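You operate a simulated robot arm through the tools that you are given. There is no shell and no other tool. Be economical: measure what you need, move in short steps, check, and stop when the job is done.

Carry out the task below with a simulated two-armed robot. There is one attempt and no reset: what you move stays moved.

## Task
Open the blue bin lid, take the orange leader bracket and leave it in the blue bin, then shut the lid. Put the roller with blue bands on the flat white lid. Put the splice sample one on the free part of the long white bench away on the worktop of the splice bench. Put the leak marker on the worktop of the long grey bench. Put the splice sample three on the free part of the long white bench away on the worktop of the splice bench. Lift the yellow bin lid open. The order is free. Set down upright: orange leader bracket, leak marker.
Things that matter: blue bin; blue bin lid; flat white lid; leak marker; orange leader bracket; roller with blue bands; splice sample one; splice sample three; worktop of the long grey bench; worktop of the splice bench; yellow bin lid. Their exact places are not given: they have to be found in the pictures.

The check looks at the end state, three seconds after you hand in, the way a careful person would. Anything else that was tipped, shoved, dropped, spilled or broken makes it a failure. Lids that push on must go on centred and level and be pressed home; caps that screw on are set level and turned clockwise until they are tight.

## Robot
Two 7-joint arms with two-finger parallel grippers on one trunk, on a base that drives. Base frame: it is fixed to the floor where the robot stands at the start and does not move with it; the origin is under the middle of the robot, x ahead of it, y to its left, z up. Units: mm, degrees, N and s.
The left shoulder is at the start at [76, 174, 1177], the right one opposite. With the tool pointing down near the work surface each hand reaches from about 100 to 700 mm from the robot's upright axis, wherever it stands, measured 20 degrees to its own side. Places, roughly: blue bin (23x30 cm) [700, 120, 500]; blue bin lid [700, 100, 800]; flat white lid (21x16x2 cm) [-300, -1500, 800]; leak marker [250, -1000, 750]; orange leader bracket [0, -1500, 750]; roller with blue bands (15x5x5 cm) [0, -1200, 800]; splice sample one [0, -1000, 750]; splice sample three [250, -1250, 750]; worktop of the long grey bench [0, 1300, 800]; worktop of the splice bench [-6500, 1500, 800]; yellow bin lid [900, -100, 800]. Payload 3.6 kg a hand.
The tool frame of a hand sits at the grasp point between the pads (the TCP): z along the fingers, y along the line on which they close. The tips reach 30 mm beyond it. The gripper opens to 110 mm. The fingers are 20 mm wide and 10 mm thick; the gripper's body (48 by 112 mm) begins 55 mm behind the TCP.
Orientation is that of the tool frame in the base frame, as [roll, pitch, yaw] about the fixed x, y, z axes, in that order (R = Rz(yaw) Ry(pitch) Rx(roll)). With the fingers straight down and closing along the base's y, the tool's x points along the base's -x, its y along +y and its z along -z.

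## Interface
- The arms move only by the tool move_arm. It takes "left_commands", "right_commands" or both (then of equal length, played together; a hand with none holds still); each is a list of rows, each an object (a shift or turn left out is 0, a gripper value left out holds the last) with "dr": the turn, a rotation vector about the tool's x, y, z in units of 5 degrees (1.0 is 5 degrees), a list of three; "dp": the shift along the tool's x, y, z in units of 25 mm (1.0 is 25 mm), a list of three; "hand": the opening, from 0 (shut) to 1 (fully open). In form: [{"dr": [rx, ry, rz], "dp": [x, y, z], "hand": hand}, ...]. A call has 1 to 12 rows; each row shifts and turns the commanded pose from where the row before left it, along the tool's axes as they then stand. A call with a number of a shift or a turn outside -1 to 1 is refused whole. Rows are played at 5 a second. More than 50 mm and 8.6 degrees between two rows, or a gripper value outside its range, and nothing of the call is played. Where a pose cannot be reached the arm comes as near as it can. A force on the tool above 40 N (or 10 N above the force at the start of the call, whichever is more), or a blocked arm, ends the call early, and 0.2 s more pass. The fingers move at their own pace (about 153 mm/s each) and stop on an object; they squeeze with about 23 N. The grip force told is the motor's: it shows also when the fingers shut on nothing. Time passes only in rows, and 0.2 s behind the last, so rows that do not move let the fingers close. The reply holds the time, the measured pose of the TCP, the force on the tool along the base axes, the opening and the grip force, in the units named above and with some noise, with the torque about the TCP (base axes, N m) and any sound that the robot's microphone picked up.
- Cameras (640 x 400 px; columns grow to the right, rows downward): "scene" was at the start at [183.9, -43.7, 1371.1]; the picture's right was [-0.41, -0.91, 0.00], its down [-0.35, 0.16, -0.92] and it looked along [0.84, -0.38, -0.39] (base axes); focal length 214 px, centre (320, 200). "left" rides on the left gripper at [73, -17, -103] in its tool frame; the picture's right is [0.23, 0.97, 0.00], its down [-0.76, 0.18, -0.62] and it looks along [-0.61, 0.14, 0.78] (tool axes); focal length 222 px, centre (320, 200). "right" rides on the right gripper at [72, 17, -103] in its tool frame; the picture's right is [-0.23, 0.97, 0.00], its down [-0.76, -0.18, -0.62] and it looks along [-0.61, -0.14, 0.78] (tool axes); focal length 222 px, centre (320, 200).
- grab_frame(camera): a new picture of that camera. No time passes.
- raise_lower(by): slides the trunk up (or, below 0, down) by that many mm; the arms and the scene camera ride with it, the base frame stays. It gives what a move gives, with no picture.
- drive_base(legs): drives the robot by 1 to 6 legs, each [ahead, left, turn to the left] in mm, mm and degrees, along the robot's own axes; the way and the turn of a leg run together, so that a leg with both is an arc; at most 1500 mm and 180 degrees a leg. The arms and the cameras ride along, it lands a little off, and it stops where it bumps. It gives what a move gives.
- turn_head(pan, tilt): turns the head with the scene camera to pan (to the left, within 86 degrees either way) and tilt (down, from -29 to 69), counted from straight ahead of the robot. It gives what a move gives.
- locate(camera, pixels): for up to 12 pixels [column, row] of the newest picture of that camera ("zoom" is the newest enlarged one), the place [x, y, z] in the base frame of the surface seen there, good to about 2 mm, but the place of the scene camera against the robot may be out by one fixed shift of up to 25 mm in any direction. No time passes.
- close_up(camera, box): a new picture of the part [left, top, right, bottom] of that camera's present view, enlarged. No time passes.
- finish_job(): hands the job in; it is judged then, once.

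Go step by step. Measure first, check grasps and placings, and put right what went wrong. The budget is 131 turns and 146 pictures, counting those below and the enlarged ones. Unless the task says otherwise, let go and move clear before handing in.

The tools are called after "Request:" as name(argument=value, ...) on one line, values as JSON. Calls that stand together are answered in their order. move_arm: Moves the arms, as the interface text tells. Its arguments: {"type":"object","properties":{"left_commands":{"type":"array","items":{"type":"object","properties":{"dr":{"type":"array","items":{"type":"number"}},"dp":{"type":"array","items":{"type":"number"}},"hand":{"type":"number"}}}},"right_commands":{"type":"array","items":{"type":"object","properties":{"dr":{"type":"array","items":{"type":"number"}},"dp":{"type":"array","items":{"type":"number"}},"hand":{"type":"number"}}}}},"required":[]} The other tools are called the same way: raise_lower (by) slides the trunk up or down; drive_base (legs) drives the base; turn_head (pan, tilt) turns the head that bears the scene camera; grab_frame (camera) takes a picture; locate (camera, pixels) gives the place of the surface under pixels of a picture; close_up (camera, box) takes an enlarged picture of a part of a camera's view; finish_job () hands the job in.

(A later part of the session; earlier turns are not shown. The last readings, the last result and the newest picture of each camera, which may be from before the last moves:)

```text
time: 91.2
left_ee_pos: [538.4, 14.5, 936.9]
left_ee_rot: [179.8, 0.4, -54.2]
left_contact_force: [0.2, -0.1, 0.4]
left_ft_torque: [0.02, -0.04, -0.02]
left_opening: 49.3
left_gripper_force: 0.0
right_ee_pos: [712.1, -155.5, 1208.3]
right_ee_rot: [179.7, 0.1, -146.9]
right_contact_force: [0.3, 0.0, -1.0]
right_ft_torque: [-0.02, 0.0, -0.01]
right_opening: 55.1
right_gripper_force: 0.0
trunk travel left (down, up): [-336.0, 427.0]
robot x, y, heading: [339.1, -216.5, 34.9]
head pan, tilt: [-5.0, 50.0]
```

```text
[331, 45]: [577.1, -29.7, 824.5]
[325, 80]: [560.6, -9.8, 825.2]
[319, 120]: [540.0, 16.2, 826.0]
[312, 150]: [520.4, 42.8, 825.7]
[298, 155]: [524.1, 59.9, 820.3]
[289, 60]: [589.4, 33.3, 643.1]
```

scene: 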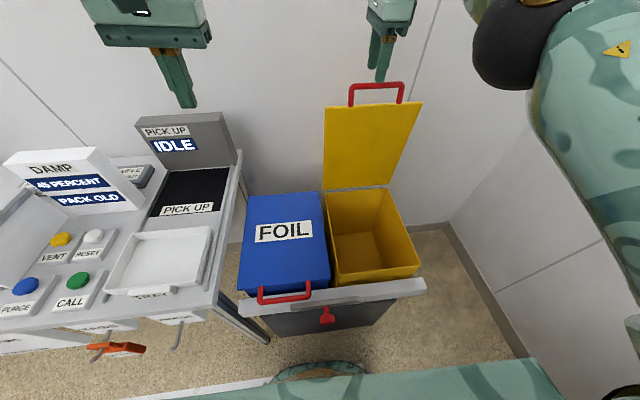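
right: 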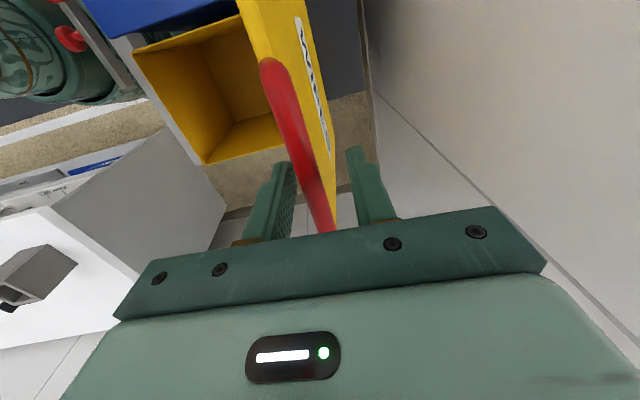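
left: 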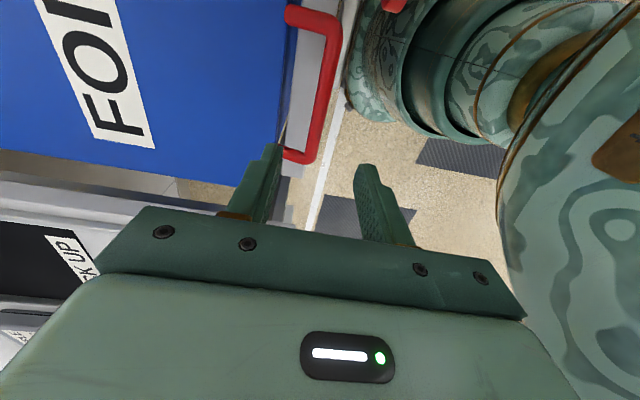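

Bar is at F≈447.5; TCP at F 444. Straddle, grip, lift 20°.

Request:
move_arm(left_commands=[{"dp": [0.2, -0.14, 1], "hand": 0.37}, {"dp": [0, 0, 1]}, {"dp": [0, 0, 1]}, {"dp": [0, 0, 1]}, {"dp": [0, 0, 0.24]}, {"hand": 0}, {"hand": 0}, {"hand": 0}])

Request:
move_arm(left_commands=[{"dp": [0, -0.07, -0.98]}, {"dp": [0, -0.14, -0.97]}, {"dp": [0, -0.21, -0.96]}, {"dp": [0, -0.27, -0.94]}, {"dp": [0, -0.34, -0.92]}])

Request:
grab_frame(camera="scene")

```text
time: 93.0
left_ee_pos: [543.8, 10.3, 828.6]
left_ee_rot: [179.8, 0.5, -54.2]
left_contact_force: [-7.1, -6.9, -2.9]
left_ft_torque: [-0.11, 0.09, 0.74]
left_opening: 13.4
left_gripper_force: 45.0
right_ee_pos: [711.4, -156.1, 1209.0]
right_ee_rot: [179.7, 0.2, -146.8]
right_contact_force: [-0.2, 0.0, -0.3]
right_ft_torque: [0.01, 0.01, 0.02]
right_opening: 54.9
right_gripper_force: 0.1
trunk travel left (down, up): [-336.0, 427.0]
robot x, y, heading: [342.3, -220.3, 35.0]
head pan, tilt: [-5.0, 50.0]
```

```text
time: 94.2
left_ee_pos: [563.9, 25.9, 952.0]
left_ee_rot: [179.9, 0.6, -54.1]
left_contact_force: [-10.6, 1.7, 0.8]
left_ft_torque: [0.66, 0.58, 0.7]
left_opening: 13.4
left_gripper_force: 45.0
right_ee_pos: [710.4, -154.3, 1209.2]
right_ee_rot: [179.6, 0.2, -146.9]
right_contact_force: [0.6, -0.2, 0.7]
right_ft_torque: [0.01, -0.02, -0.02]
right_opening: 54.8
right_gripper_force: 0.2
trunk travel left (down, up): [-336.0, 427.0]
robot x, y, heading: [341.6, -218.0, 35.0]
head pan, tilt: [-5.0, 50.0]
```

```text
96 pictures are left
```

scene: 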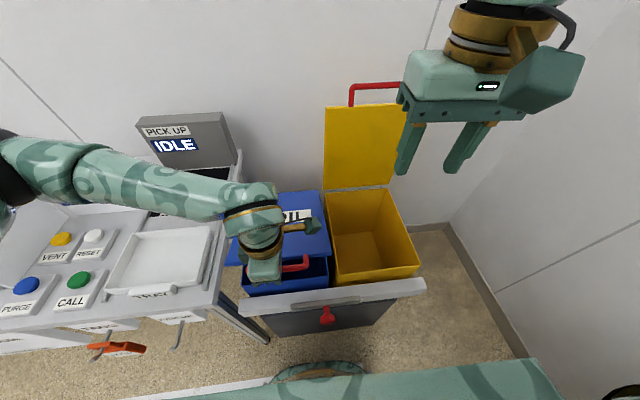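

The blue lid lifts. I continue to ~70° with the arm.

Request:
move_arm(left_commands=[{"dp": [0, -0.4, -0.9]}, {"dp": [0, -0.46, -0.87]}, {"dp": [0, -0.52, -0.83]}, {"dp": [0, -0.58, -0.8]}, {"dp": [0, -0.63, -0.75]}, {"dp": [0, -0.68, -0.71]}, {"dp": [0, -0.73, -0.66]}, {"dp": [0, -0.77, -0.61]}, {"dp": [0, -0.82, -0.55]}, {"dp": [0, -0.85, -0.49]}, {"dp": [0, -0.88, -0.43]}, {"dp": [0, -0.91, -0.37]}])

Request:
grab_frame(camera="scene")

```text
time: 96.7
left_ee_pos: [716.2, 139.0, 1144.4]
left_ee_rot: [-179.8, 0.2, -53.8]
left_contact_force: [-12.9, 2.8, 21.9]
left_ft_torque: [0.41, 0.63, 0.57]
left_opening: 13.6
left_gripper_force: 44.8
right_ee_pos: [710.1, -154.2, 1208.8]
right_ee_rot: [179.6, 0.2, -146.9]
right_contact_force: [0.0, 0.8, -0.5]
right_ft_torque: [0.0, 0.01, 0.01]
right_opening: 55.1
right_gripper_force: 0.0
trunk travel left (down, up): [-336.0, 427.0]
robot x, y, heading: [339.2, -220.5, 34.9]
head pan, tilt: [-5.0, 50.0]
stopped in row 12 (left hand): the force on the tool passed its limit at 42 N (the readings are from after the stop); the commanded pose is now the measured one
```

```text
95 pictures are left
```

scene: 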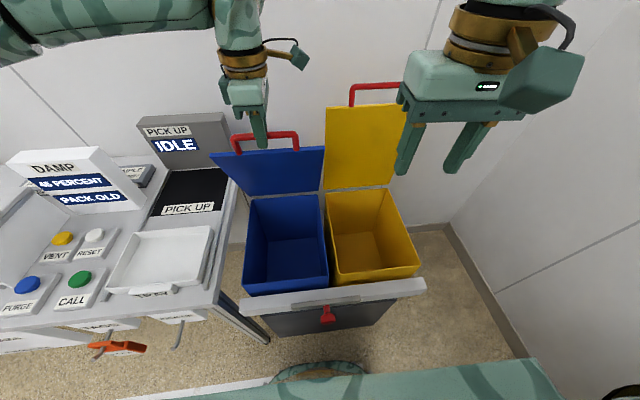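

Request:
move_arm(left_commands=[{"dp": [0, -0.91, -0.3]}, {"dp": [0, -0.94, -0.28]}, {"dp": [0, -0.95, -0.22]}, {"dp": [0, -0.97, -0.16]}, {"dp": [0, -0.98, -0.08]}, {"dp": [0, -0.5, 0]}])

Request:
grab_frame(camera="scene")

```text
time: 97.6
left_ee_pos: [781.1, 188.0, 1167.3]
left_ee_rot: [-179.4, 0.3, -53.4]
left_contact_force: [-5.5, 3.5, 20.4]
left_ft_torque: [0.38, 0.34, 0.41]
left_opening: 13.4
left_gripper_force: 45.0
right_ee_pos: [711.4, -153.4, 1207.5]
right_ee_rot: [179.6, 0.1, -146.8]
right_contact_force: [0.6, -0.5, 0.1]
right_ft_torque: [-0.02, 0.01, 0.01]
right_opening: 54.8
right_gripper_force: 0.0
trunk travel left (down, up): [-336.0, 427.0]
robot x, y, heading: [341.6, -220.4, 35.2]
head pan, tilt: [-5.0, 50.0]
stopped in row 4 (left hand): the force on the tool passed its limit at 42 N (the readings are from after the stop); the commanded pose is now the measured one
```

```text
94 pictures are left
```

scene: 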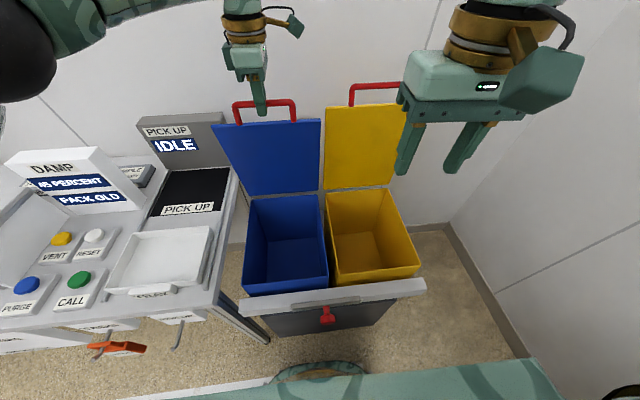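

At ~80°. A few more level rows until the stop.

Request:
move_arm(left_commands=[{"dp": [0, -0.8, -0.05]}, {"dp": [0, -0.8, -0.02]}, {"dp": [0, -0.8, 0]}, {"dp": [0, -0.5, 0]}])

Request:
move_arm(left_commands=[{"hand": 0.32}, {}, {}, {}])

Request:
close_up(camera="scene", box=[180, 60, 430, 216])

```text
time: 98.6
left_ee_pos: [804.5, 204.2, 1170.4]
left_ee_rot: [-179.4, 0.4, -53.8]
left_contact_force: [-6.2, 5.9, 31.9]
left_ft_torque: [0.6, 0.44, 0.34]
left_opening: 13.5
left_gripper_force: 45.1
left hand out of reach, approached as far as the arm can: row 2, 3, 4
right_ee_pos: [710.0, -155.9, 1208.6]
right_ee_rot: [179.6, 0.3, -146.8]
right_contact_force: [-0.1, -0.4, -0.5]
right_ft_torque: [0.01, 0.01, -0.05]
right_opening: 55.3
right_gripper_force: 0.0
trunk travel left (down, up): [-336.0, 427.0]
robot x, y, heading: [339.9, -218.6, 35.1]
head pan, tilt: [-5.0, 50.0]
```

```text
time: 99.6
left_ee_pos: [807.0, 204.1, 1166.6]
left_ee_rot: [-179.7, 0.4, -53.8]
left_contact_force: [0.2, -0.7, -0.2]
left_ft_torque: [0.01, -0.01, 0.0]
left_opening: 35.2
left_gripper_force: 0.1
right_ee_pos: [712.4, -154.7, 1208.4]
right_ee_rot: [179.6, 0.1, -147.0]
right_contact_force: [-1.1, -0.3, -0.7]
right_ft_torque: [0.01, 0.02, 0.01]
right_opening: 54.9
right_gripper_force: 0.1
trunk travel left (down, up): [-336.0, 427.0]
robot x, y, heading: [341.8, -218.4, 35.0]
head pan, tilt: [-5.0, 50.0]
```

```text
2.56 times, centred on (305, 138) of scene
```

zoom: 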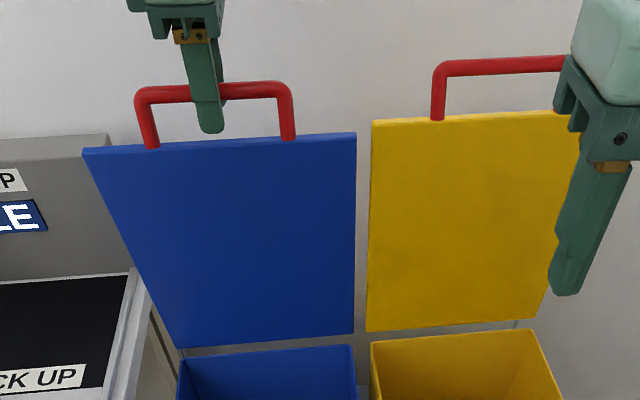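

The blue lid stands at ~86°. I regrip and drive 22 mm forward to take it to its stop like the yellow one.

Request:
move_arm(left_commands=[{"hand": 0}, {}, {}])

Request:
drive_base(legs=[[28, 0, 0]])

Request:
move_arm(left_commands=[{"hand": 0.32}, {}, {}, {"dp": [0, 0, -0.5], "hand": 0.5}, {"dp": [0, 0, -0.5]}, {"dp": [0, 0, -1]}, {}])

Request:
grab_frame(camera="scene")

```text
time: 100.4
left_ee_pos: [807.3, 204.6, 1166.9]
left_ee_rot: [-179.7, 0.4, -53.8]
left_contact_force: [1.7, 0.4, 1.1]
left_ft_torque: [-0.08, -0.13, 0.74]
left_opening: 13.7
left_gripper_force: 45.0
right_ee_pos: [713.2, -155.7, 1207.9]
right_ee_rot: [179.7, 0.0, -146.9]
right_contact_force: [0.7, 0.1, 1.0]
right_ft_torque: [0.02, 0.0, -0.02]
right_opening: 54.7
right_gripper_force: 0.1
trunk travel left (down, up): [-336.0, 427.0]
robot x, y, heading: [339.5, -217.6, 35.1]
head pan, tilt: [-5.0, 50.0]
```

```text
time: 101.3
left_ee_pos: [820.4, 213.8, 1167.4]
left_ee_rot: [179.4, 0.3, -53.4]
left_contact_force: [-8.4, -2.9, 2.8]
left_ft_torque: [0.17, 0.42, 0.08]
left_opening: 13.7
left_gripper_force: 45.0
right_ee_pos: [728.9, -142.0, 1209.2]
right_ee_rot: [179.6, 0.2, -146.8]
right_contact_force: [-0.5, 0.3, -0.6]
right_ft_torque: [0.0, -0.01, 0.02]
right_opening: 54.9
right_gripper_force: 0.2
trunk travel left (down, up): [-336.0, 427.0]
robot x, y, heading: [359.6, -200.8, 35.1]
head pan, tilt: [-5.0, 50.0]
stopped in leg 1: the force on the tool passed its limit at 79 N (the readings are from after the stop); the commanded pose is now the measured one
```

```text
time: 102.9
left_ee_pos: [820.5, 201.1, 1203.4]
left_ee_rot: [179.5, 0.0, -53.6]
left_contact_force: [0.4, -0.2, -0.3]
left_ft_torque: [0.03, -0.01, -0.01]
left_opening: 54.9
left_gripper_force: 0.1
left hand out of reach, approached as far as the arm can: row 5, 6
right_ee_pos: [729.4, -141.2, 1207.9]
right_ee_rot: [179.6, 0.1, -146.7]
right_contact_force: [0.6, 0.3, -0.9]
right_ft_torque: [0.0, -0.01, 0.03]
right_opening: 55.1
right_gripper_force: 0.2
trunk travel left (down, up): [-336.0, 427.0]
robot x, y, heading: [360.2, -205.2, 35.3]
head pan, tilt: [-5.0, 50.0]
```

```text
92 pictures are left
```

scene: 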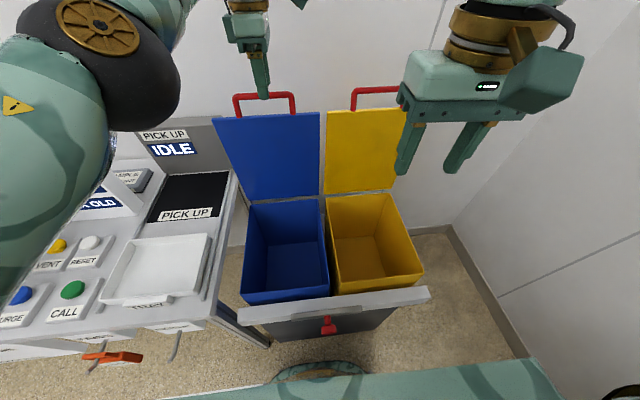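

Both lids stand open. I raise the trunk to clear the handle, back away, and turn the left hand back.

Request:
raise_lower(by=60)

Request:
drive_base(legs=[[-700, 0, 0]])

Request:
move_arm(left_commands=[{"dp": [0, 1, 0], "hand": 1}, {"dp": [0, 1, 0]}, {"dp": [0, 1, 0]}, {"dp": [0, 1, 0]}, {"dr": [0, 0, 1]}, {"dr": [0, 0, 1]}, {"dr": [0, 0, 1]}, {"dr": [0, 0, 1]}, {"dr": [0, 0, 1]}, {"dr": [0, 0, 1]}, {"dr": [0, 0, 1]}, {"dr": [0, 0, 1]}], right_commands=[{"hand": 1}, {}, {}, {}, {}, {}, {}, {}, {}, {}, {}, {}])

Request:
move_arm(left_commands=[{"dr": [0, 0, 1]}, {"dr": [0, 0, 1]}, {"dr": [0, 0, 1]}, {"dr": [0, 0, 1]}, {"dr": [0, 0, 1]}, {"dr": [0, 0, 1]}, {"dr": [0, 0, 1]}, {"dr": [0, 0, 1]}, {"dr": [0, 0, 1]}, {"dr": [0, 0, 1]}])

Request:
grab_frame(camera="scene")

Request:
drive_base(legs=[[0, 0, -90]])

Request:
turn_head(pan=0, tilt=40)

Request:
grab_frame(camera="scene")

```text
time: 103.9
left_ee_pos: [807.9, 193.8, 1285.0]
left_ee_rot: [-178.4, 0.1, -53.5]
left_contact_force: [0.4, -0.8, -0.5]
left_ft_torque: [-0.03, -0.01, 0.03]
left_opening: 55.2
left_gripper_force: 0.0
right_ee_pos: [732.2, -142.1, 1267.5]
right_ee_rot: [179.6, 0.1, -146.8]
right_contact_force: [-0.1, 0.5, 0.4]
right_ft_torque: [0.02, -0.02, 0.0]
right_opening: 55.1
right_gripper_force: 0.0
trunk travel left (down, up): [-396.0, 367.0]
robot x, y, heading: [358.7, -207.1, 35.4]
head pan, tilt: [-5.0, 50.0]
```

```text
time: 107.7
left_ee_pos: [234.3, -213.5, 1286.3]
left_ee_rot: [-178.3, 0.0, -54.0]
left_contact_force: [0.2, 0.3, 0.1]
left_ft_torque: [0.03, -0.03, 0.0]
left_opening: 55.2
left_gripper_force: 0.1
right_ee_pos: [155.6, -547.2, 1268.5]
right_ee_rot: [179.7, 0.2, -147.2]
right_contact_force: [0.2, -0.2, -0.9]
right_ft_torque: [-0.02, -0.03, -0.01]
right_opening: 54.8
right_gripper_force: 0.1
trunk travel left (down, up): [-396.0, 367.0]
robot x, y, heading: [-217.7, -607.7, 35.0]
head pan, tilt: [-5.0, 50.0]
```

```text
time: 110.3
left_ee_pos: [154.9, -270.7, 1282.8]
left_ee_rot: [-178.7, 1.1, -93.9]
left_contact_force: [0.1, -0.3, -0.2]
left_ft_torque: [0.01, -0.04, 0.0]
left_opening: 109.7
left_gripper_force: 0.1
right_ee_pos: [155.1, -547.4, 1267.6]
right_ee_rot: [179.6, 0.1, -147.2]
right_contact_force: [0.9, 0.9, 0.8]
right_ft_torque: [-0.02, 0.01, -0.02]
right_opening: 109.8
right_gripper_force: 0.1
trunk travel left (down, up): [-396.0, 367.0]
robot x, y, heading: [-219.1, -604.9, 34.9]
head pan, tilt: [-5.0, 50.0]
```

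```text
time: 112.5
left_ee_pos: [153.6, -272.4, 1282.3]
left_ee_rot: [-180.0, 1.7, -144.0]
left_contact_force: [-0.2, 0.1, -0.3]
left_ft_torque: [0.03, 0.0, -0.01]
left_opening: 110.1
left_gripper_force: 0.0
right_ee_pos: [155.7, -547.2, 1268.0]
right_ee_rot: [179.5, 0.2, -147.2]
right_contact_force: [0.2, -0.6, -0.1]
right_ft_torque: [0.02, -0.02, 0.03]
right_opening: 110.1
right_gripper_force: 0.0
trunk travel left (down, up): [-396.0, 367.0]
robot x, y, heading: [-219.3, -609.3, 35.0]
head pan, tilt: [-5.0, 50.0]
```

```text
91 pictures are left
```

scene: 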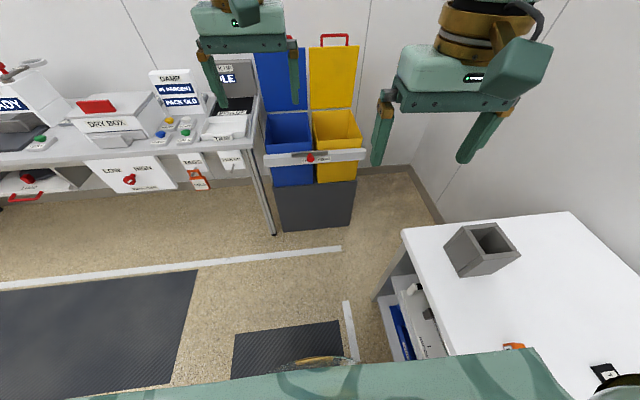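

```text
time: 116.8
left_ee_pos: [108.3, -989.4, 1282.7]
left_ee_rot: [180.0, 1.8, 124.3]
left_contact_force: [0.2, -0.2, 0.2]
left_ft_torque: [-0.01, 0.01, 0.0]
left_opening: 110.1
left_gripper_force: 0.1
right_ee_pos: [-166.7, -981.4, 1267.7]
right_ee_rot: [179.5, 0.2, 121.0]
right_contact_force: [-0.4, -0.3, -0.8]
right_ft_torque: [0.01, 0.02, -0.02]
right_opening: 109.9
right_gripper_force: 0.1
trunk travel left (down, up): [-396.0, 367.0]
robot x, y, heading: [-217.3, -609.9, -57.2]
head pan, tilt: [-5.0, 50.0]
```

```text
time: 117.5
left_ee_pos: [107.8, -990.0, 1282.3]
left_ee_rot: [-180.0, 1.7, 124.3]
left_contact_force: [-0.4, 0.5, 0.6]
left_ft_torque: [-0.02, 0.01, 0.0]
left_opening: 109.9
left_gripper_force: 0.1
right_ee_pos: [-167.1, -982.1, 1268.7]
right_ee_rot: [179.7, 0.1, 121.0]
right_contact_force: [-0.1, 0.2, -0.2]
right_ft_torque: [-0.01, 0.01, 0.02]
right_opening: 110.1
right_gripper_force: 0.0
trunk travel left (down, up): [-396.0, 367.0]
robot x, y, heading: [-215.7, -609.6, -56.7]
head pan, tilt: [0.0, 40.0]
```

```text
90 pictures are left
```

scene: 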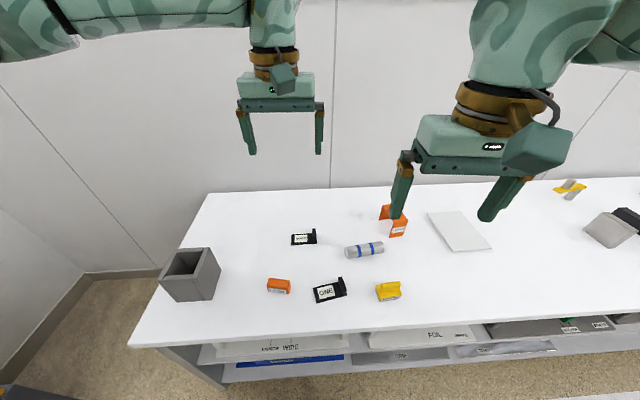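

The bench is well in view. I take close-ups to identify the items.

Request:
close_up(camera="scene", box=[250, 195, 420, 305])

Request:
close_up(camera="scene", box=[340, 190, 510, 300])

Request:
locate(camera="scene", pixels=[[393, 222], [458, 230], [348, 251], [381, 246], [298, 239], [313, 238], [320, 292], [340, 288], [278, 286], [388, 291], [190, 275], [135, 345]])

```text
3.64 times, centred on (335, 250) of scene
```

zoom: 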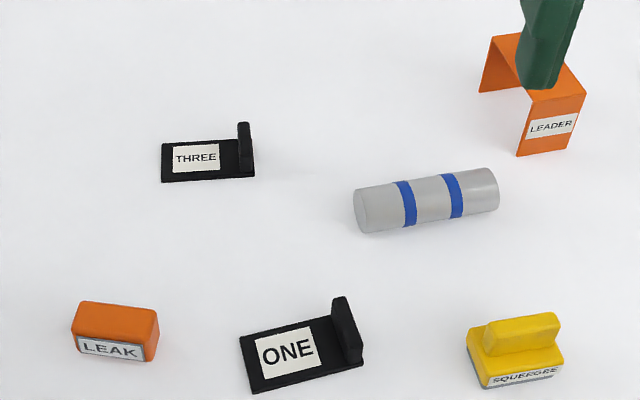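

```text
3.64 times, centred on (425, 245) of scene
```

zoom: 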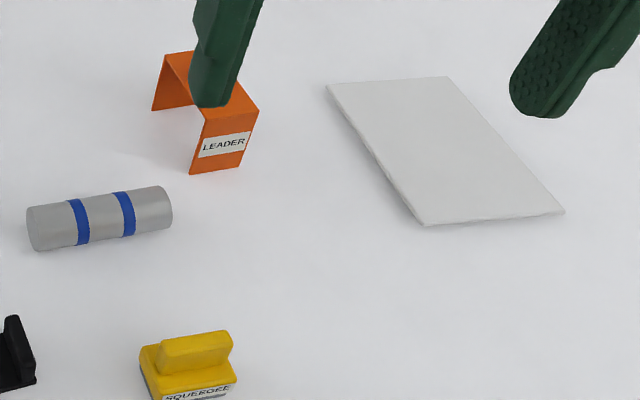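

```text
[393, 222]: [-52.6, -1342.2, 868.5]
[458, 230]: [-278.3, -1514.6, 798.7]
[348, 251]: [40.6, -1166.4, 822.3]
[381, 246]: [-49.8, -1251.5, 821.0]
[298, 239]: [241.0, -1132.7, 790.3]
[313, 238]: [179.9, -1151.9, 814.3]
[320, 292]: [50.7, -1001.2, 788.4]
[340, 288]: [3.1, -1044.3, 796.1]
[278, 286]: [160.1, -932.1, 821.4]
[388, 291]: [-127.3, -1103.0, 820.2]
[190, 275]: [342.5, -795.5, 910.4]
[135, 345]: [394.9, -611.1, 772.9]
```

Identified: LEAK marker (278,286), ONE (330,290), THREE (304,238), roller (365,249), LEADER bracket (393,220), flat lid (458,230). First the roller with the right hand: move over it and turn the hand across its axis.

Request:
move_arm(right_commands=[{"dp": [-1, 0.1, 1]}, {"dp": [-1, 0.1, 1]}, {"dp": [-1, 0.1, 1]}, {"dp": [-1, 0.1, 1]}, {"dp": [-1, 0.1, 1]}, {"dp": [-1, 0.1, 1]}, {"dp": [-1, 0.1, 1]}, {"dp": [-1, 0.1, 1]}, {"dp": [-1, 0.1, 1]}, {"dp": [-1, 0.1, 1]}])

Request:
move_arm(right_commands=[{"dr": [0, 0, 1]}, {"dr": [0, 0, 1]}, {"dr": [0, 0, 1]}, {"dr": [0, 0, 1]}, {"dr": [0, 0, 1]}, {"dr": [0, 0, 1]}, {"dr": [0, 0, 1]}, {"dr": [0, 0, 1]}, {"dr": [0, 0, 1]}, {"dr": [0, 0, 1]}, {"dr": [0, 0, 1]}, {"dr": [0, 0, 1]}])

Request:
grab_frame(camera="right")

```text
time: 119.8
left_ee_pos: [109.5, -990.1, 1281.4]
left_ee_rot: [180.0, 1.7, 124.3]
left_contact_force: [0.4, -0.1, 0.4]
left_ft_torque: [0.04, -0.03, -0.01]
left_opening: 110.1
left_gripper_force: 0.1
right_ee_pos: [-13.4, -1185.1, 1018.6]
right_ee_rot: [179.5, 0.1, 121.1]
right_contact_force: [0.8, 0.8, -0.5]
right_ft_torque: [0.01, -0.01, 0.05]
right_opening: 109.8
right_gripper_force: 0.0
trunk travel left (down, up): [-396.0, 367.0]
robot x, y, heading: [-216.4, -611.1, -56.9]
head pan, tilt: [0.0, 40.0]
```

```text
time: 122.3
left_ee_pos: [108.2, -991.2, 1282.7]
left_ee_rot: [-179.9, 1.8, 124.3]
left_contact_force: [0.4, -1.3, 1.2]
left_ft_torque: [0.04, 0.03, 0.0]
left_opening: 110.0
left_gripper_force: 0.0
right_ee_pos: [-14.3, -1182.4, 1019.0]
right_ee_rot: [179.7, -0.3, 61.0]
right_contact_force: [0.1, 0.2, -0.1]
right_ft_torque: [-0.03, -0.02, 0.04]
right_opening: 110.3
right_gripper_force: 0.1
trunk travel left (down, up): [-396.0, 367.0]
robot x, y, heading: [-215.6, -605.4, -56.9]
head pan, tilt: [0.0, 40.0]
```

```text
87 pictures are left
```

right: 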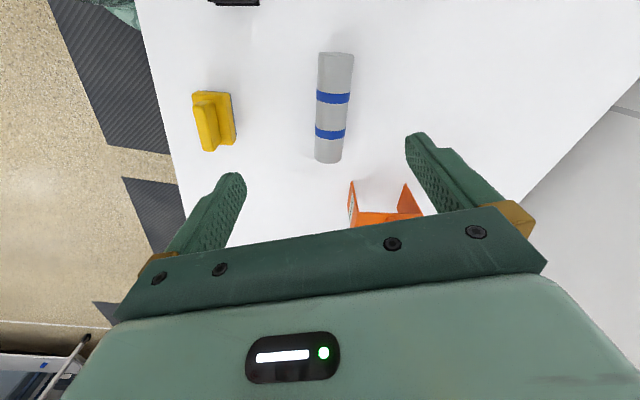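

Request:
locate(camera="right", pixels=[[335, 58], [333, 98], [330, 133], [328, 158], [280, 130], [365, 210], [405, 210], [215, 110], [352, 190], [385, 218]])

```text
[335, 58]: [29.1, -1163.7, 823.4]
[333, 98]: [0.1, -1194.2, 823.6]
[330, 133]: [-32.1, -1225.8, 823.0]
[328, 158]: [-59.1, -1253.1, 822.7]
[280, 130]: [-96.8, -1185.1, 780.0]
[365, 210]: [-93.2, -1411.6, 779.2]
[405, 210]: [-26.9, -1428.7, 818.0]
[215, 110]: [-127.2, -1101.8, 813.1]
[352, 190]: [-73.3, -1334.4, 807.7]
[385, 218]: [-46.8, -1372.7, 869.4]
```

Bench top z=780; roller centre (-16,-1210), axis angle 45°, top 823. I align (yaw 45), descend to z 814 and grip.

Request:
move_arm(right_commands=[{"dr": [0, 0, 1]}, {"dr": [0, 0, 1]}, {"dr": [0, 0, 1]}, {"dr": [0, 0, 0.1], "dp": [-0.85, 0.73, 0]}, {"dp": [0, 0, 1]}, {"dp": [0, 0, 1]}, {"dp": [0, 0, 1]}, {"dp": [0, 0, 1]}, {"dp": [0, 0, 1]}, {"dp": [0, 0, 1]}, {}, {}])

Request:
grab_frame(camera="right")

```text
time: 125.0
left_ee_pos: [107.6, -990.0, 1282.9]
left_ee_rot: [180.0, 1.7, 124.3]
left_contact_force: [-0.9, 0.2, -0.1]
left_ft_torque: [-0.05, 0.01, -0.03]
left_opening: 110.0
left_gripper_force: 0.1
right_ee_pos: [-17.6, -1203.4, 880.1]
right_ee_rot: [179.7, -0.4, 45.6]
right_contact_force: [0.2, -0.3, 0.1]
right_ft_torque: [-0.01, 0.02, -0.01]
right_opening: 110.1
right_gripper_force: 0.0
right hand out of reach, approached as far as the arm can: row 10
trunk travel left (down, up): [-396.0, 367.0]
robot x, y, heading: [-218.1, -607.8, -56.8]
head pan, tilt: [0.0, 40.0]
```

```text
86 pictures are left
```

right: 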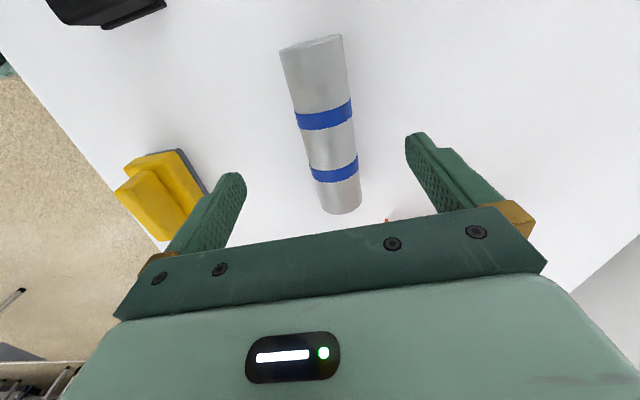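

Out of reach low down because the trunk is high. I lift, lower the trunk 100 mm and drive 60 mm nearer.

Request:
move_arm(right_commands=[{"dp": [0, 0, -1]}, {"dp": [0, 0, -1]}, {"dp": [0, 0, -1]}, {"dp": [0, 0, -1]}, {"dp": [0, 0, -1]}])

Request:
raise_lower(by=-100)

Request:
drive_base(legs=[[60, 0, 0]])

Request:
grab_frame(camera="right")

Request:
grab_frame(camera="scene")

```text
time: 126.2
left_ee_pos: [107.3, -989.1, 1281.6]
left_ee_rot: [180.0, 1.7, 124.4]
left_contact_force: [0.0, 0.7, -0.4]
left_ft_torque: [0.0, -0.02, -0.05]
left_opening: 109.9
left_gripper_force: 0.0
right_ee_pos: [-19.8, -1202.5, 1005.4]
right_ee_rot: [179.7, -0.3, 45.6]
right_contact_force: [-0.1, -0.1, 0.3]
right_ft_torque: [-0.04, 0.02, 0.0]
right_opening: 110.1
right_gripper_force: 0.0
trunk travel left (down, up): [-396.0, 367.0]
robot x, y, heading: [-217.6, -610.7, -56.7]
head pan, tilt: [0.0, 40.0]
```

```text
time: 127.5
left_ee_pos: [108.1, -989.6, 1183.9]
left_ee_rot: [-180.0, 1.8, 124.3]
left_contact_force: [-1.2, -0.5, 0.2]
left_ft_torque: [0.0, -0.01, -0.02]
left_opening: 109.9
left_gripper_force: 0.1
right_ee_pos: [-18.9, -1204.0, 906.4]
right_ee_rot: [179.7, -0.3, 45.5]
right_contact_force: [-0.6, 0.1, -0.3]
right_ft_torque: [0.0, 0.01, 0.02]
right_opening: 109.9
right_gripper_force: 0.1
trunk travel left (down, up): [-296.0, 467.0]
robot x, y, heading: [-217.3, -610.0, -56.9]
head pan, tilt: [0.0, 40.0]
```

```text
time: 128.4
left_ee_pos: [142.3, -1042.6, 1181.8]
left_ee_rot: [-180.0, 1.6, 124.3]
left_contact_force: [0.4, 0.0, -1.0]
left_ft_torque: [0.03, 0.05, -0.01]
left_opening: 110.2
left_gripper_force: 0.0
right_ee_pos: [16.3, -1256.9, 905.7]
right_ee_rot: [179.9, -0.6, 45.5]
right_contact_force: [0.2, 0.3, 0.1]
right_ft_torque: [0.04, 0.02, 0.0]
right_opening: 110.1
right_gripper_force: 0.1
trunk travel left (down, up): [-296.0, 467.0]
robot x, y, heading: [-179.7, -657.6, -56.9]
head pan, tilt: [0.0, 40.0]
```

```text
85 pictures are left
```

right: 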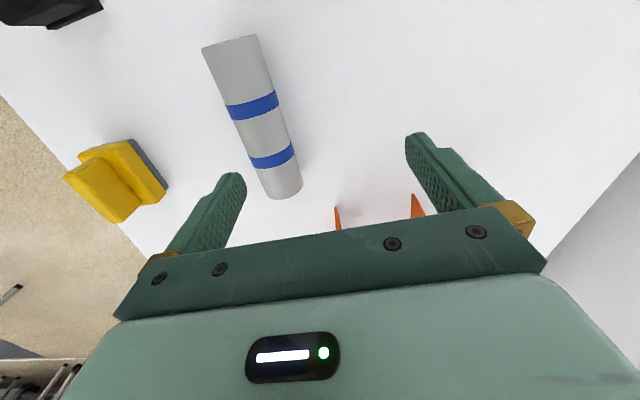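

```text
84 pictures are left
```

scene: 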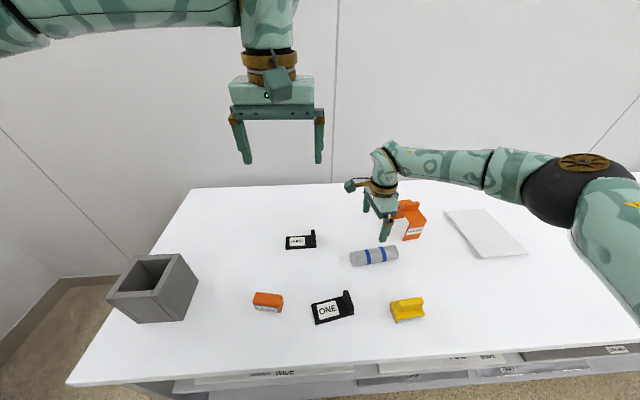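

Request:
locate(camera="right", pixels=[[231, 45], [253, 104], [271, 158], [284, 190], [240, 75]])

```text
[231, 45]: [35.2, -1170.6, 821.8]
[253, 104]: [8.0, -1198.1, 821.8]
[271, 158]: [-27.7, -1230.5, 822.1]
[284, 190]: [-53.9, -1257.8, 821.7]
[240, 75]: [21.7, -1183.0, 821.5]
```

Request:
move_arm(right_commands=[{"dp": [0.49, -1, 0]}, {"dp": [0, -0.95, 0]}, {"dp": [0, 0, 1]}, {"dp": [0, 0, 1]}, {"dp": [0, 0, 1]}, {"dp": [0, 0, 0.64]}, {}, {"hand": 0}, {"hand": 0}, {"hand": 0}])

Request:
grab_frame(camera="right")

```text
time: 130.7
left_ee_pos: [140.7, -1040.8, 1181.2]
left_ee_rot: [180.0, 1.7, 124.2]
left_contact_force: [-0.5, -0.3, 0.0]
left_ft_torque: [-0.01, -0.01, -0.01]
left_opening: 110.0
left_gripper_force: 0.1
right_ee_pos: [-10.3, -1213.7, 812.9]
right_ee_rot: [179.8, -0.5, 45.6]
right_contact_force: [0.2, -0.3, 0.2]
right_ft_torque: [-0.02, -0.06, -0.01]
right_opening: 42.0
right_gripper_force: 23.0
trunk travel left (down, up): [-296.0, 467.0]
robot x, y, heading: [-182.2, -661.5, -56.9]
head pan, tilt: [0.0, 40.0]
```

```text
83 pictures are left
```

right: 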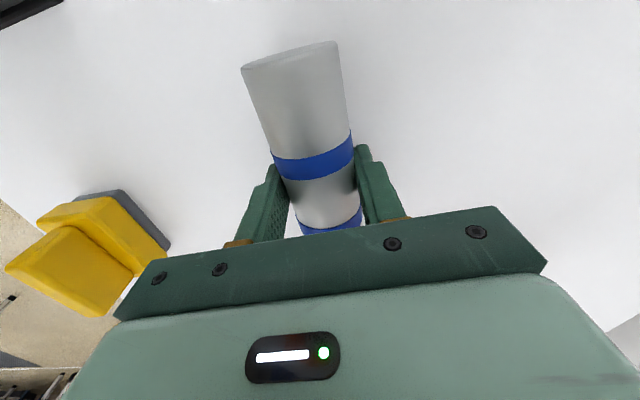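

Roller gripped (42 mm). I lift 150 mm, then strafe right 340 mm along the bench toward the flat lid.

Request:
move_arm(right_commands=[{"dp": [0, 0, -1]}, {"dp": [0, 0, -1]}, {"dp": [0, 0, -1]}, {"dp": [0, 0, -1]}, {"dp": [0, 0, -1]}, {"dp": [0, 0, -1]}])

Request:
drive_base(legs=[[0, -340, 0]])

Request:
grab_frame(camera="scene")

Request:
grab_frame(camera="right")

```text
time: 132.1
left_ee_pos: [140.8, -1040.7, 1182.2]
left_ee_rot: [180.0, 1.7, 124.3]
left_contact_force: [0.0, 1.0, -0.1]
left_ft_torque: [0.0, 0.0, 0.01]
left_opening: 110.1
left_gripper_force: 0.0
right_ee_pos: [-12.3, -1211.0, 963.9]
right_ee_rot: [179.7, -0.4, 45.6]
right_contact_force: [0.1, 0.3, -1.7]
right_ft_torque: [-0.03, -0.02, 0.01]
right_opening: 42.2
right_gripper_force: 22.8
trunk travel left (down, up): [-296.0, 467.0]
robot x, y, heading: [-183.5, -656.3, -57.2]
head pan, tilt: [0.0, 40.0]
```

```text
time: 134.3
left_ee_pos: [-144.5, -1226.2, 1182.4]
left_ee_rot: [-179.9, 1.7, 124.2]
left_contact_force: [0.9, -1.6, 0.5]
left_ft_torque: [0.02, -0.02, -0.01]
left_opening: 110.2
left_gripper_force: 0.1
right_ee_pos: [-297.8, -1398.0, 964.5]
right_ee_rot: [179.8, -0.5, 45.4]
right_contact_force: [-0.7, -0.1, -1.5]
right_ft_torque: [-0.02, -0.03, -0.03]
right_opening: 42.0
right_gripper_force: 23.9
trunk travel left (down, up): [-296.0, 467.0]
robot x, y, heading: [-467.2, -844.0, -57.4]
head pan, tilt: [0.0, 40.0]
```

```text
82 pictures are left
```

scene: 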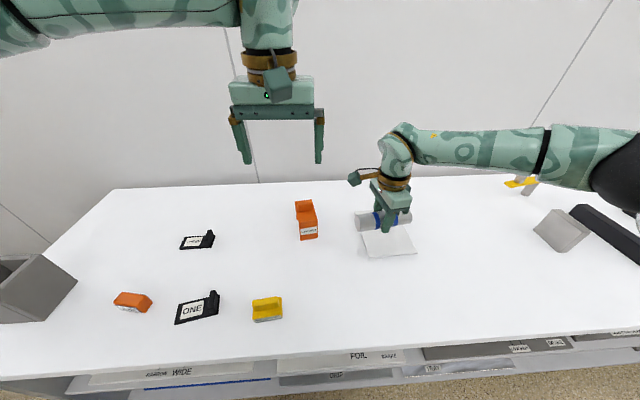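

```text
81 pictures are left
```

right: 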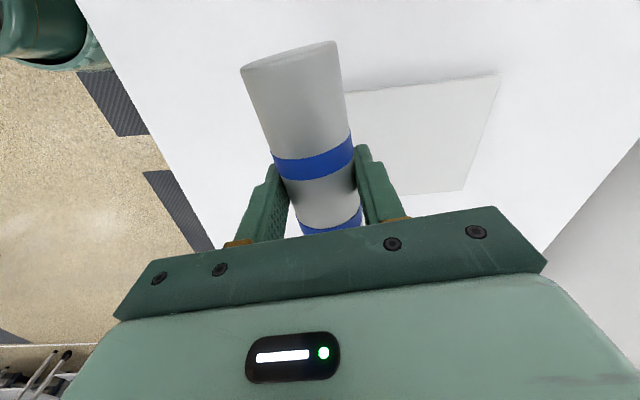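

Request:
locate(camera="right", pixels=[[494, 78], [460, 187], [352, 96], [425, 130], [420, 190]])

Request:
locate(camera="scene", pixels=[[368, 255], [415, 252], [390, 240], [365, 235]])

```text
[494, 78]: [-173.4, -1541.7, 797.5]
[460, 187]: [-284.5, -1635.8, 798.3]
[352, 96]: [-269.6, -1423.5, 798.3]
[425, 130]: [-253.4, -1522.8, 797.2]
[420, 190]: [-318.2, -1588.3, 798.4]
```

```text
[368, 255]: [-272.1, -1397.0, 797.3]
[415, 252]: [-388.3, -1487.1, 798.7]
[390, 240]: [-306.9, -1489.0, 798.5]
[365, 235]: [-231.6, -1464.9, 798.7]
```

Lid centre is (-275,-1506), top 798, long side about along 124°. I drive 50 mm closer and turn the hand so that the roller lies along the long side.

Request:
drive_base(legs=[[50, 0, 0]])

Request:
move_arm(right_commands=[{"dr": [0, 0, -1]}, {"dr": [0, 0, -1]}, {"dr": [0, 0, -1]}, {"dr": [0, 0, -1]}, {"dr": [0, 0, -1]}, {"dr": [0, 0, -1]}, {"dr": [0, 0, -1]}, {"dr": [0, 0, -1]}, {"dr": [0, 0, -1]}, {"dr": [0, 0, -1]}, {"dr": [0, 0, -1]}, {"dr": [0, 0, -1]}])

Request:
move_arm(right_commands=[{"dr": [0, 0, -1]}, {"dr": [0, 0, -1]}, {"dr": [0, 0, -1]}, {"dr": [0, 0, -1]}, {"dp": [-1, -0.8, 0]}, {"dp": [-1, -0.8, 0]}, {}])

Request:
grab_frame(camera="right")

```text
time: 135.2
left_ee_pos: [-116.2, -1270.3, 1182.4]
left_ee_rot: [-180.0, 1.6, 124.2]
left_contact_force: [0.4, -0.6, -0.5]
left_ft_torque: [0.03, 0.0, 0.04]
left_opening: 110.1
left_gripper_force: 0.0
right_ee_pos: [-269.1, -1440.6, 962.6]
right_ee_rot: [179.8, -0.4, 45.3]
right_contact_force: [0.5, -0.7, -2.4]
right_ft_torque: [0.05, -0.02, -0.03]
right_opening: 42.3
right_gripper_force: 22.9
trunk travel left (down, up): [-296.0, 467.0]
robot x, y, heading: [-439.4, -882.1, -57.2]
head pan, tilt: [0.0, 40.0]
```

```text
time: 137.8
left_ee_pos: [-115.6, -1268.6, 1183.0]
left_ee_rot: [180.0, 1.7, 124.2]
left_contact_force: [0.4, 0.1, 0.5]
left_ft_torque: [0.0, 0.03, -0.02]
left_opening: 109.9
left_gripper_force: 0.1
right_ee_pos: [-270.6, -1438.9, 963.6]
right_ee_rot: [179.6, -0.1, 105.4]
right_contact_force: [-0.2, 0.3, -1.6]
right_ft_torque: [0.07, -0.06, -0.02]
right_opening: 42.5
right_gripper_force: 23.4
trunk travel left (down, up): [-296.0, 467.0]
robot x, y, heading: [-440.0, -887.3, -56.8]
head pan, tilt: [0.0, 40.0]
```

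```text
time: 139.4
left_ee_pos: [-115.6, -1268.3, 1182.1]
left_ee_rot: [-180.0, 1.7, 124.2]
left_contact_force: [-0.1, 0.1, 0.1]
left_ft_torque: [0.01, 0.01, 0.01]
left_opening: 110.2
left_gripper_force: 0.0
right_ee_pos: [-274.0, -1502.8, 964.0]
right_ee_rot: [179.5, 0.1, 125.4]
right_contact_force: [-0.4, 0.4, -2.3]
right_ft_torque: [-0.01, -0.02, -0.03]
right_opening: 42.2
right_gripper_force: 23.3
trunk travel left (down, up): [-296.0, 467.0]
robot x, y, heading: [-440.8, -887.2, -57.1]
head pan, tilt: [0.0, 40.0]
```

```text
80 pictures are left
```

right: 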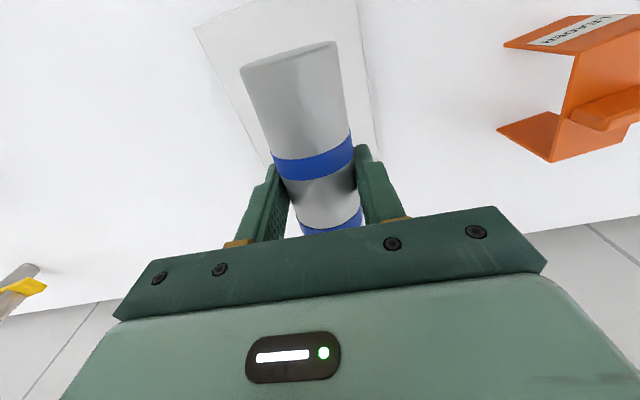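

Roller is aligned over the lid. I lower to contact at TCP z≈831 and release.

Request:
move_arm(right_commands=[{"dp": [0, 0, 1]}, {"dp": [0, 0, 1]}, {"dp": [0, 0, 1]}, {"dp": [0, 0, 1]}, {"dp": [0, 0, 1]}, {"dp": [0, 0, 0.24]}, {"dp": [0, 0, 0.04]}, {}])

Request:
move_arm(right_commands=[{"dp": [0, 0, 0.04]}, {"dp": [0, 0, 0.04]}, {}])

```text
time: 141.2
left_ee_pos: [-116.1, -1268.4, 1182.1]
left_ee_rot: [179.9, 1.8, 124.3]
left_contact_force: [0.4, 0.1, 0.1]
left_ft_torque: [-0.01, -0.02, -0.02]
left_opening: 109.7
left_gripper_force: 0.0
right_ee_pos: [-272.6, -1503.5, 832.8]
right_ee_rot: [179.5, 0.1, 125.3]
right_contact_force: [-0.3, -0.3, 1.8]
right_ft_torque: [0.15, 0.16, 0.07]
right_opening: 42.1
right_gripper_force: 22.5
trunk travel left (down, up): [-296.0, 467.0]
robot x, y, heading: [-441.1, -886.1, -57.0]
head pan, tilt: [0.0, 40.0]
```

```text
time: 142.0
left_ee_pos: [-116.8, -1268.0, 1182.3]
left_ee_rot: [-180.0, 1.8, 124.3]
left_contact_force: [-1.0, 0.0, -0.3]
left_ft_torque: [0.03, 0.0, 0.02]
left_opening: 109.9
left_gripper_force: 0.1
right_ee_pos: [-272.5, -1502.6, 830.5]
right_ee_rot: [179.6, 0.1, 125.3]
right_contact_force: [-1.1, -3.6, 10.3]
right_ft_torque: [0.25, 0.39, 0.17]
right_opening: 42.2
right_gripper_force: 23.2
trunk travel left (down, up): [-296.0, 467.0]
robot x, y, heading: [-437.0, -888.3, -57.1]
head pan, tilt: [0.0, 40.0]
```

Contact (10 N up). I open slowly and lift straight up.

Request:
move_arm(right_commands=[{"hand": 0.42}, {"hand": 0.5}, {"hand": 0.7}, {"hand": 0.9}, {"dp": [0, 0, -0.5]}, {"dp": [0, 0, -1]}, {"dp": [0, 0, -1]}, {"dp": [0, 0, -1]}, {"dp": [0, 0, -1]}])

Request:
grab_frame(camera="right")

Request:
grab_frame(camera="scene")

```text
time: 144.0
left_ee_pos: [-116.9, -1268.2, 1181.9]
left_ee_rot: [180.0, 1.8, 124.2]
left_contact_force: [-0.2, 0.2, 0.2]
left_ft_torque: [-0.04, -0.01, -0.01]
left_opening: 110.0
left_gripper_force: 0.0
right_ee_pos: [-273.7, -1502.9, 942.1]
right_ee_rot: [179.5, 0.1, 125.4]
right_contact_force: [0.3, -0.3, -0.5]
right_ft_torque: [0.01, -0.03, 0.03]
right_opening: 99.0
right_gripper_force: 0.0
trunk travel left (down, up): [-296.0, 467.0]
robot x, y, heading: [-439.7, -885.5, -57.0]
head pan, tilt: [0.0, 40.0]
```

```text
79 pictures are left
```

right: 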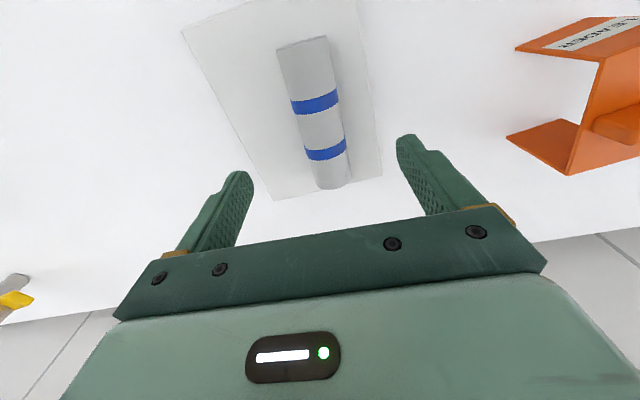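

```text
78 pictures are left
```

scene: 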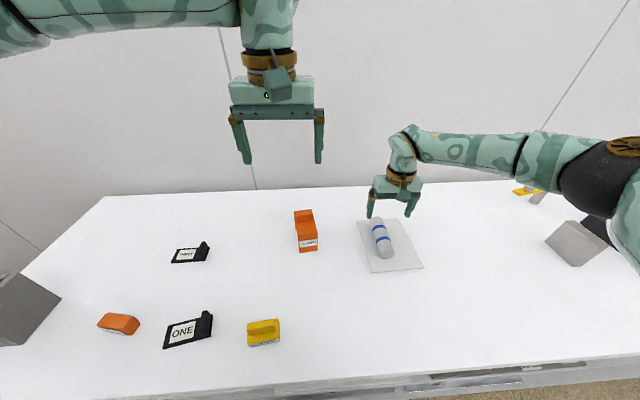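

The roller lies fully on the lid. Now the bracket: close-up and measures.

Request:
close_up(camera="scene", box=[265, 190, 345, 270])

Request:
close_up(camera="right", box=[480, 0, 640, 200])

Request:
locate(camera="right", pixels=[[598, 60], [574, 172], [632, 160], [518, 48], [580, 120], [509, 136], [615, 120], [635, 95]])

```text
5.00 times, centred on (305, 230) of scene
```

zoom: 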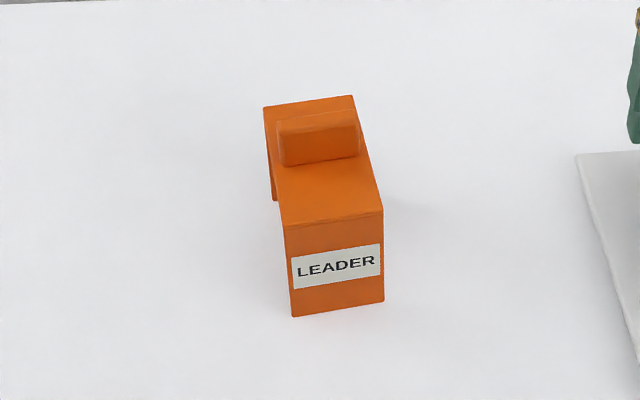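

```text
2.00 times, centred on (560, 100) of right
```

zoom: 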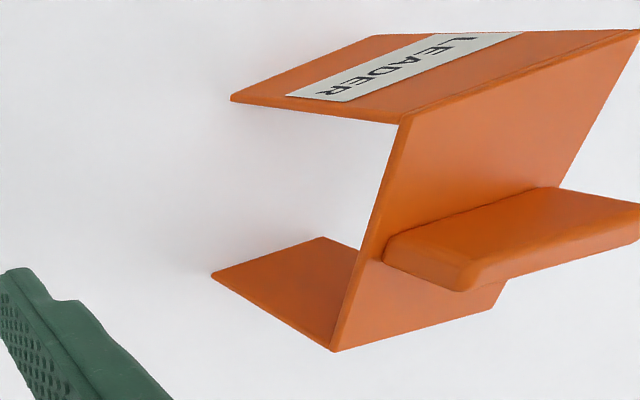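

```text
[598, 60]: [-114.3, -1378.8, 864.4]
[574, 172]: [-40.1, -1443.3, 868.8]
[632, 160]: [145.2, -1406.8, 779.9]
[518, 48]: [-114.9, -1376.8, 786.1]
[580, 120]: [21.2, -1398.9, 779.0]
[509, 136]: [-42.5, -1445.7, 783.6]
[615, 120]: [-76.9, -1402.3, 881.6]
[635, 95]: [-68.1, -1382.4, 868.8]
```

The bracket is an upside-down U with a grip ridge across its top at about (-57,-1388), top ~z 880+. I bring the left hand over it and look.

Request:
move_arm(left_commands=[{"dp": [-0.66, -0.09, 0.9]}, {"dp": [-0.66, -0.09, 0.9]}, {"dp": [-0.66, -0.09, 0.9]}, {"dp": [-0.66, -0.09, 0.9]}, {"dp": [-0.66, -0.09, 0.9]}, {"dp": [-0.66, -0.09, 0.9]}, {"dp": [-0.66, -0.09, 0.9]}, {"dp": [-0.66, -0.09, 0.9], "dr": [0, 0.35, 0]}], right_commands=[{"dp": [0, 0, -1]}, {"dp": [0, 0, -1]}, {"dp": [0, 0, -1]}, {"dp": [0, 0, -1]}, {"dp": [0, 0, -1]}, {"dp": [1, 0, 0]}, {"dp": [1, 0, 0]}, {"dp": [1, 0, 0]}])

Request:
grab_frame(camera="left")

```text
time: 145.8
left_ee_pos: [-48.8, -1382.5, 1012.7]
left_ee_rot: [180.0, 0.0, 124.2]
left_contact_force: [0.4, 0.9, 0.1]
left_ft_torque: [-0.01, -0.01, 0.02]
left_opening: 110.2
left_gripper_force: 0.0
left hand out of reach, approached as far as the arm can: row 8
right_ee_pos: [-319.1, -1442.3, 992.2]
right_ee_rot: [179.6, 0.1, 125.4]
right_contact_force: [0.0, -0.2, -0.5]
right_ft_torque: [0.03, -0.01, 0.01]
right_opening: 98.9
right_gripper_force: 0.2
right hand out of reach, approached as far as the arm can: row 3, 4, 5
trunk travel left (down, up): [-296.0, 467.0]
robot x, y, heading: [-438.3, -886.7, -57.2]
head pan, tilt: [0.0, 40.0]
```

```text
75 pictures are left
```

left: 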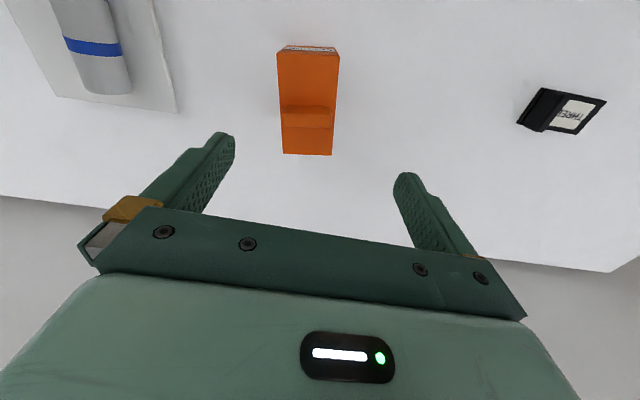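

Request:
close_up(camera="left", box=[250, 30, 370, 170])

Request:
locate(camera="left", pixels=[[281, 54], [336, 56], [286, 110], [331, 111], [308, 107], [308, 118], [308, 126], [286, 151], [328, 152], [308, 80]])

```text
2.86 times, centred on (310, 100) of left
```

zoom: 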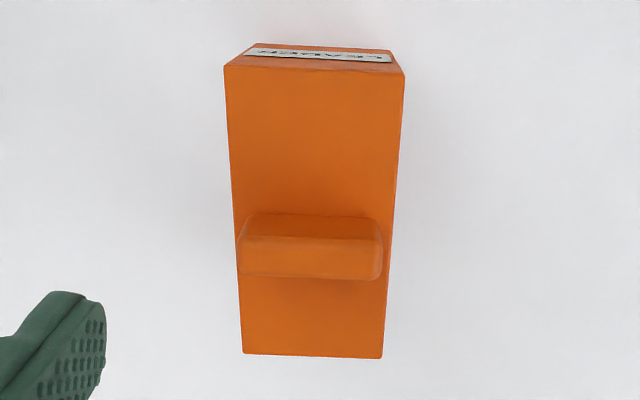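

```text
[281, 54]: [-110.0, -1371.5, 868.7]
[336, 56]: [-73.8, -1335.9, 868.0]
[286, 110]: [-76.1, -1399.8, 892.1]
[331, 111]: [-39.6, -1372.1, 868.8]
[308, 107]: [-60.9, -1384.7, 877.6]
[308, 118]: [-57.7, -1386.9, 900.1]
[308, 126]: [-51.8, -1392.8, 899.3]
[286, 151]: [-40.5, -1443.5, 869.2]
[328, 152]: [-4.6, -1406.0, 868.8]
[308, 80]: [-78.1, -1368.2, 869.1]
```

Ridge/plate is 51 mm wide with its width along 45°, so yaw 135 grips it across its width. I strafe right 110 mm for reach and turn 11°.

Request:
drive_base(legs=[[10, -110, 0]])

Request:
move_arm(left_commands=[{"dr": [0, 0, -1]}, {"dr": [0, 0, -1.0]}, {"dr": [0, 0, -0.16]}, {}])

Request:
grab_frame(camera="left")

```text
time: 147.0
left_ee_pos: [-136.9, -1452.6, 1011.7]
left_ee_rot: [179.8, 0.0, 124.2]
left_contact_force: [-0.7, -0.9, -0.2]
left_ft_torque: [0.05, -0.01, -0.03]
left_opening: 110.0
left_gripper_force: 0.1
right_ee_pos: [-408.7, -1512.8, 992.1]
right_ee_rot: [179.4, 0.1, 125.2]
right_contact_force: [-0.6, 0.4, -0.6]
right_ft_torque: [0.01, -0.02, 0.0]
right_opening: 98.7
right_gripper_force: 0.0
trunk travel left (down, up): [-296.0, 467.0]
robot x, y, heading: [-526.7, -955.3, -57.2]
head pan, tilt: [0.0, 40.0]
```

```text
time: 148.0
left_ee_pos: [-136.3, -1451.4, 1011.6]
left_ee_rot: [180.0, 0.0, 135.1]
left_contact_force: [-0.3, -0.5, 0.5]
left_ft_torque: [0.01, -0.02, 0.01]
left_opening: 109.7
left_gripper_force: 0.0
right_ee_pos: [-408.0, -1512.4, 991.1]
right_ee_rot: [179.6, 0.1, 125.2]
right_contact_force: [0.6, -1.1, 0.5]
right_ft_torque: [0.05, 0.01, -0.01]
right_opening: 98.9
right_gripper_force: 0.1
trunk travel left (down, up): [-296.0, 467.0]
robot x, y, heading: [-525.9, -954.5, -57.3]
head pan, tilt: [0.0, 40.0]
```

```text
73 pictures are left
```

left: 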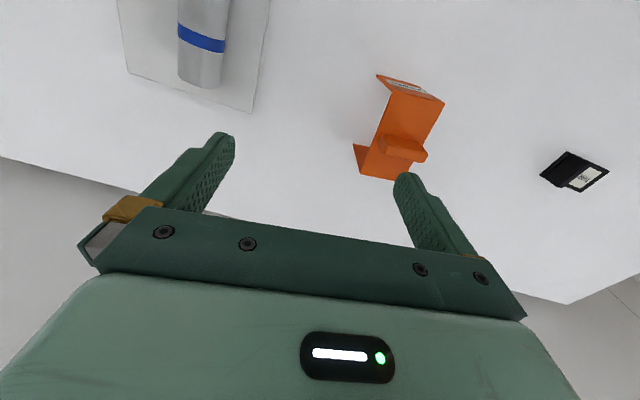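

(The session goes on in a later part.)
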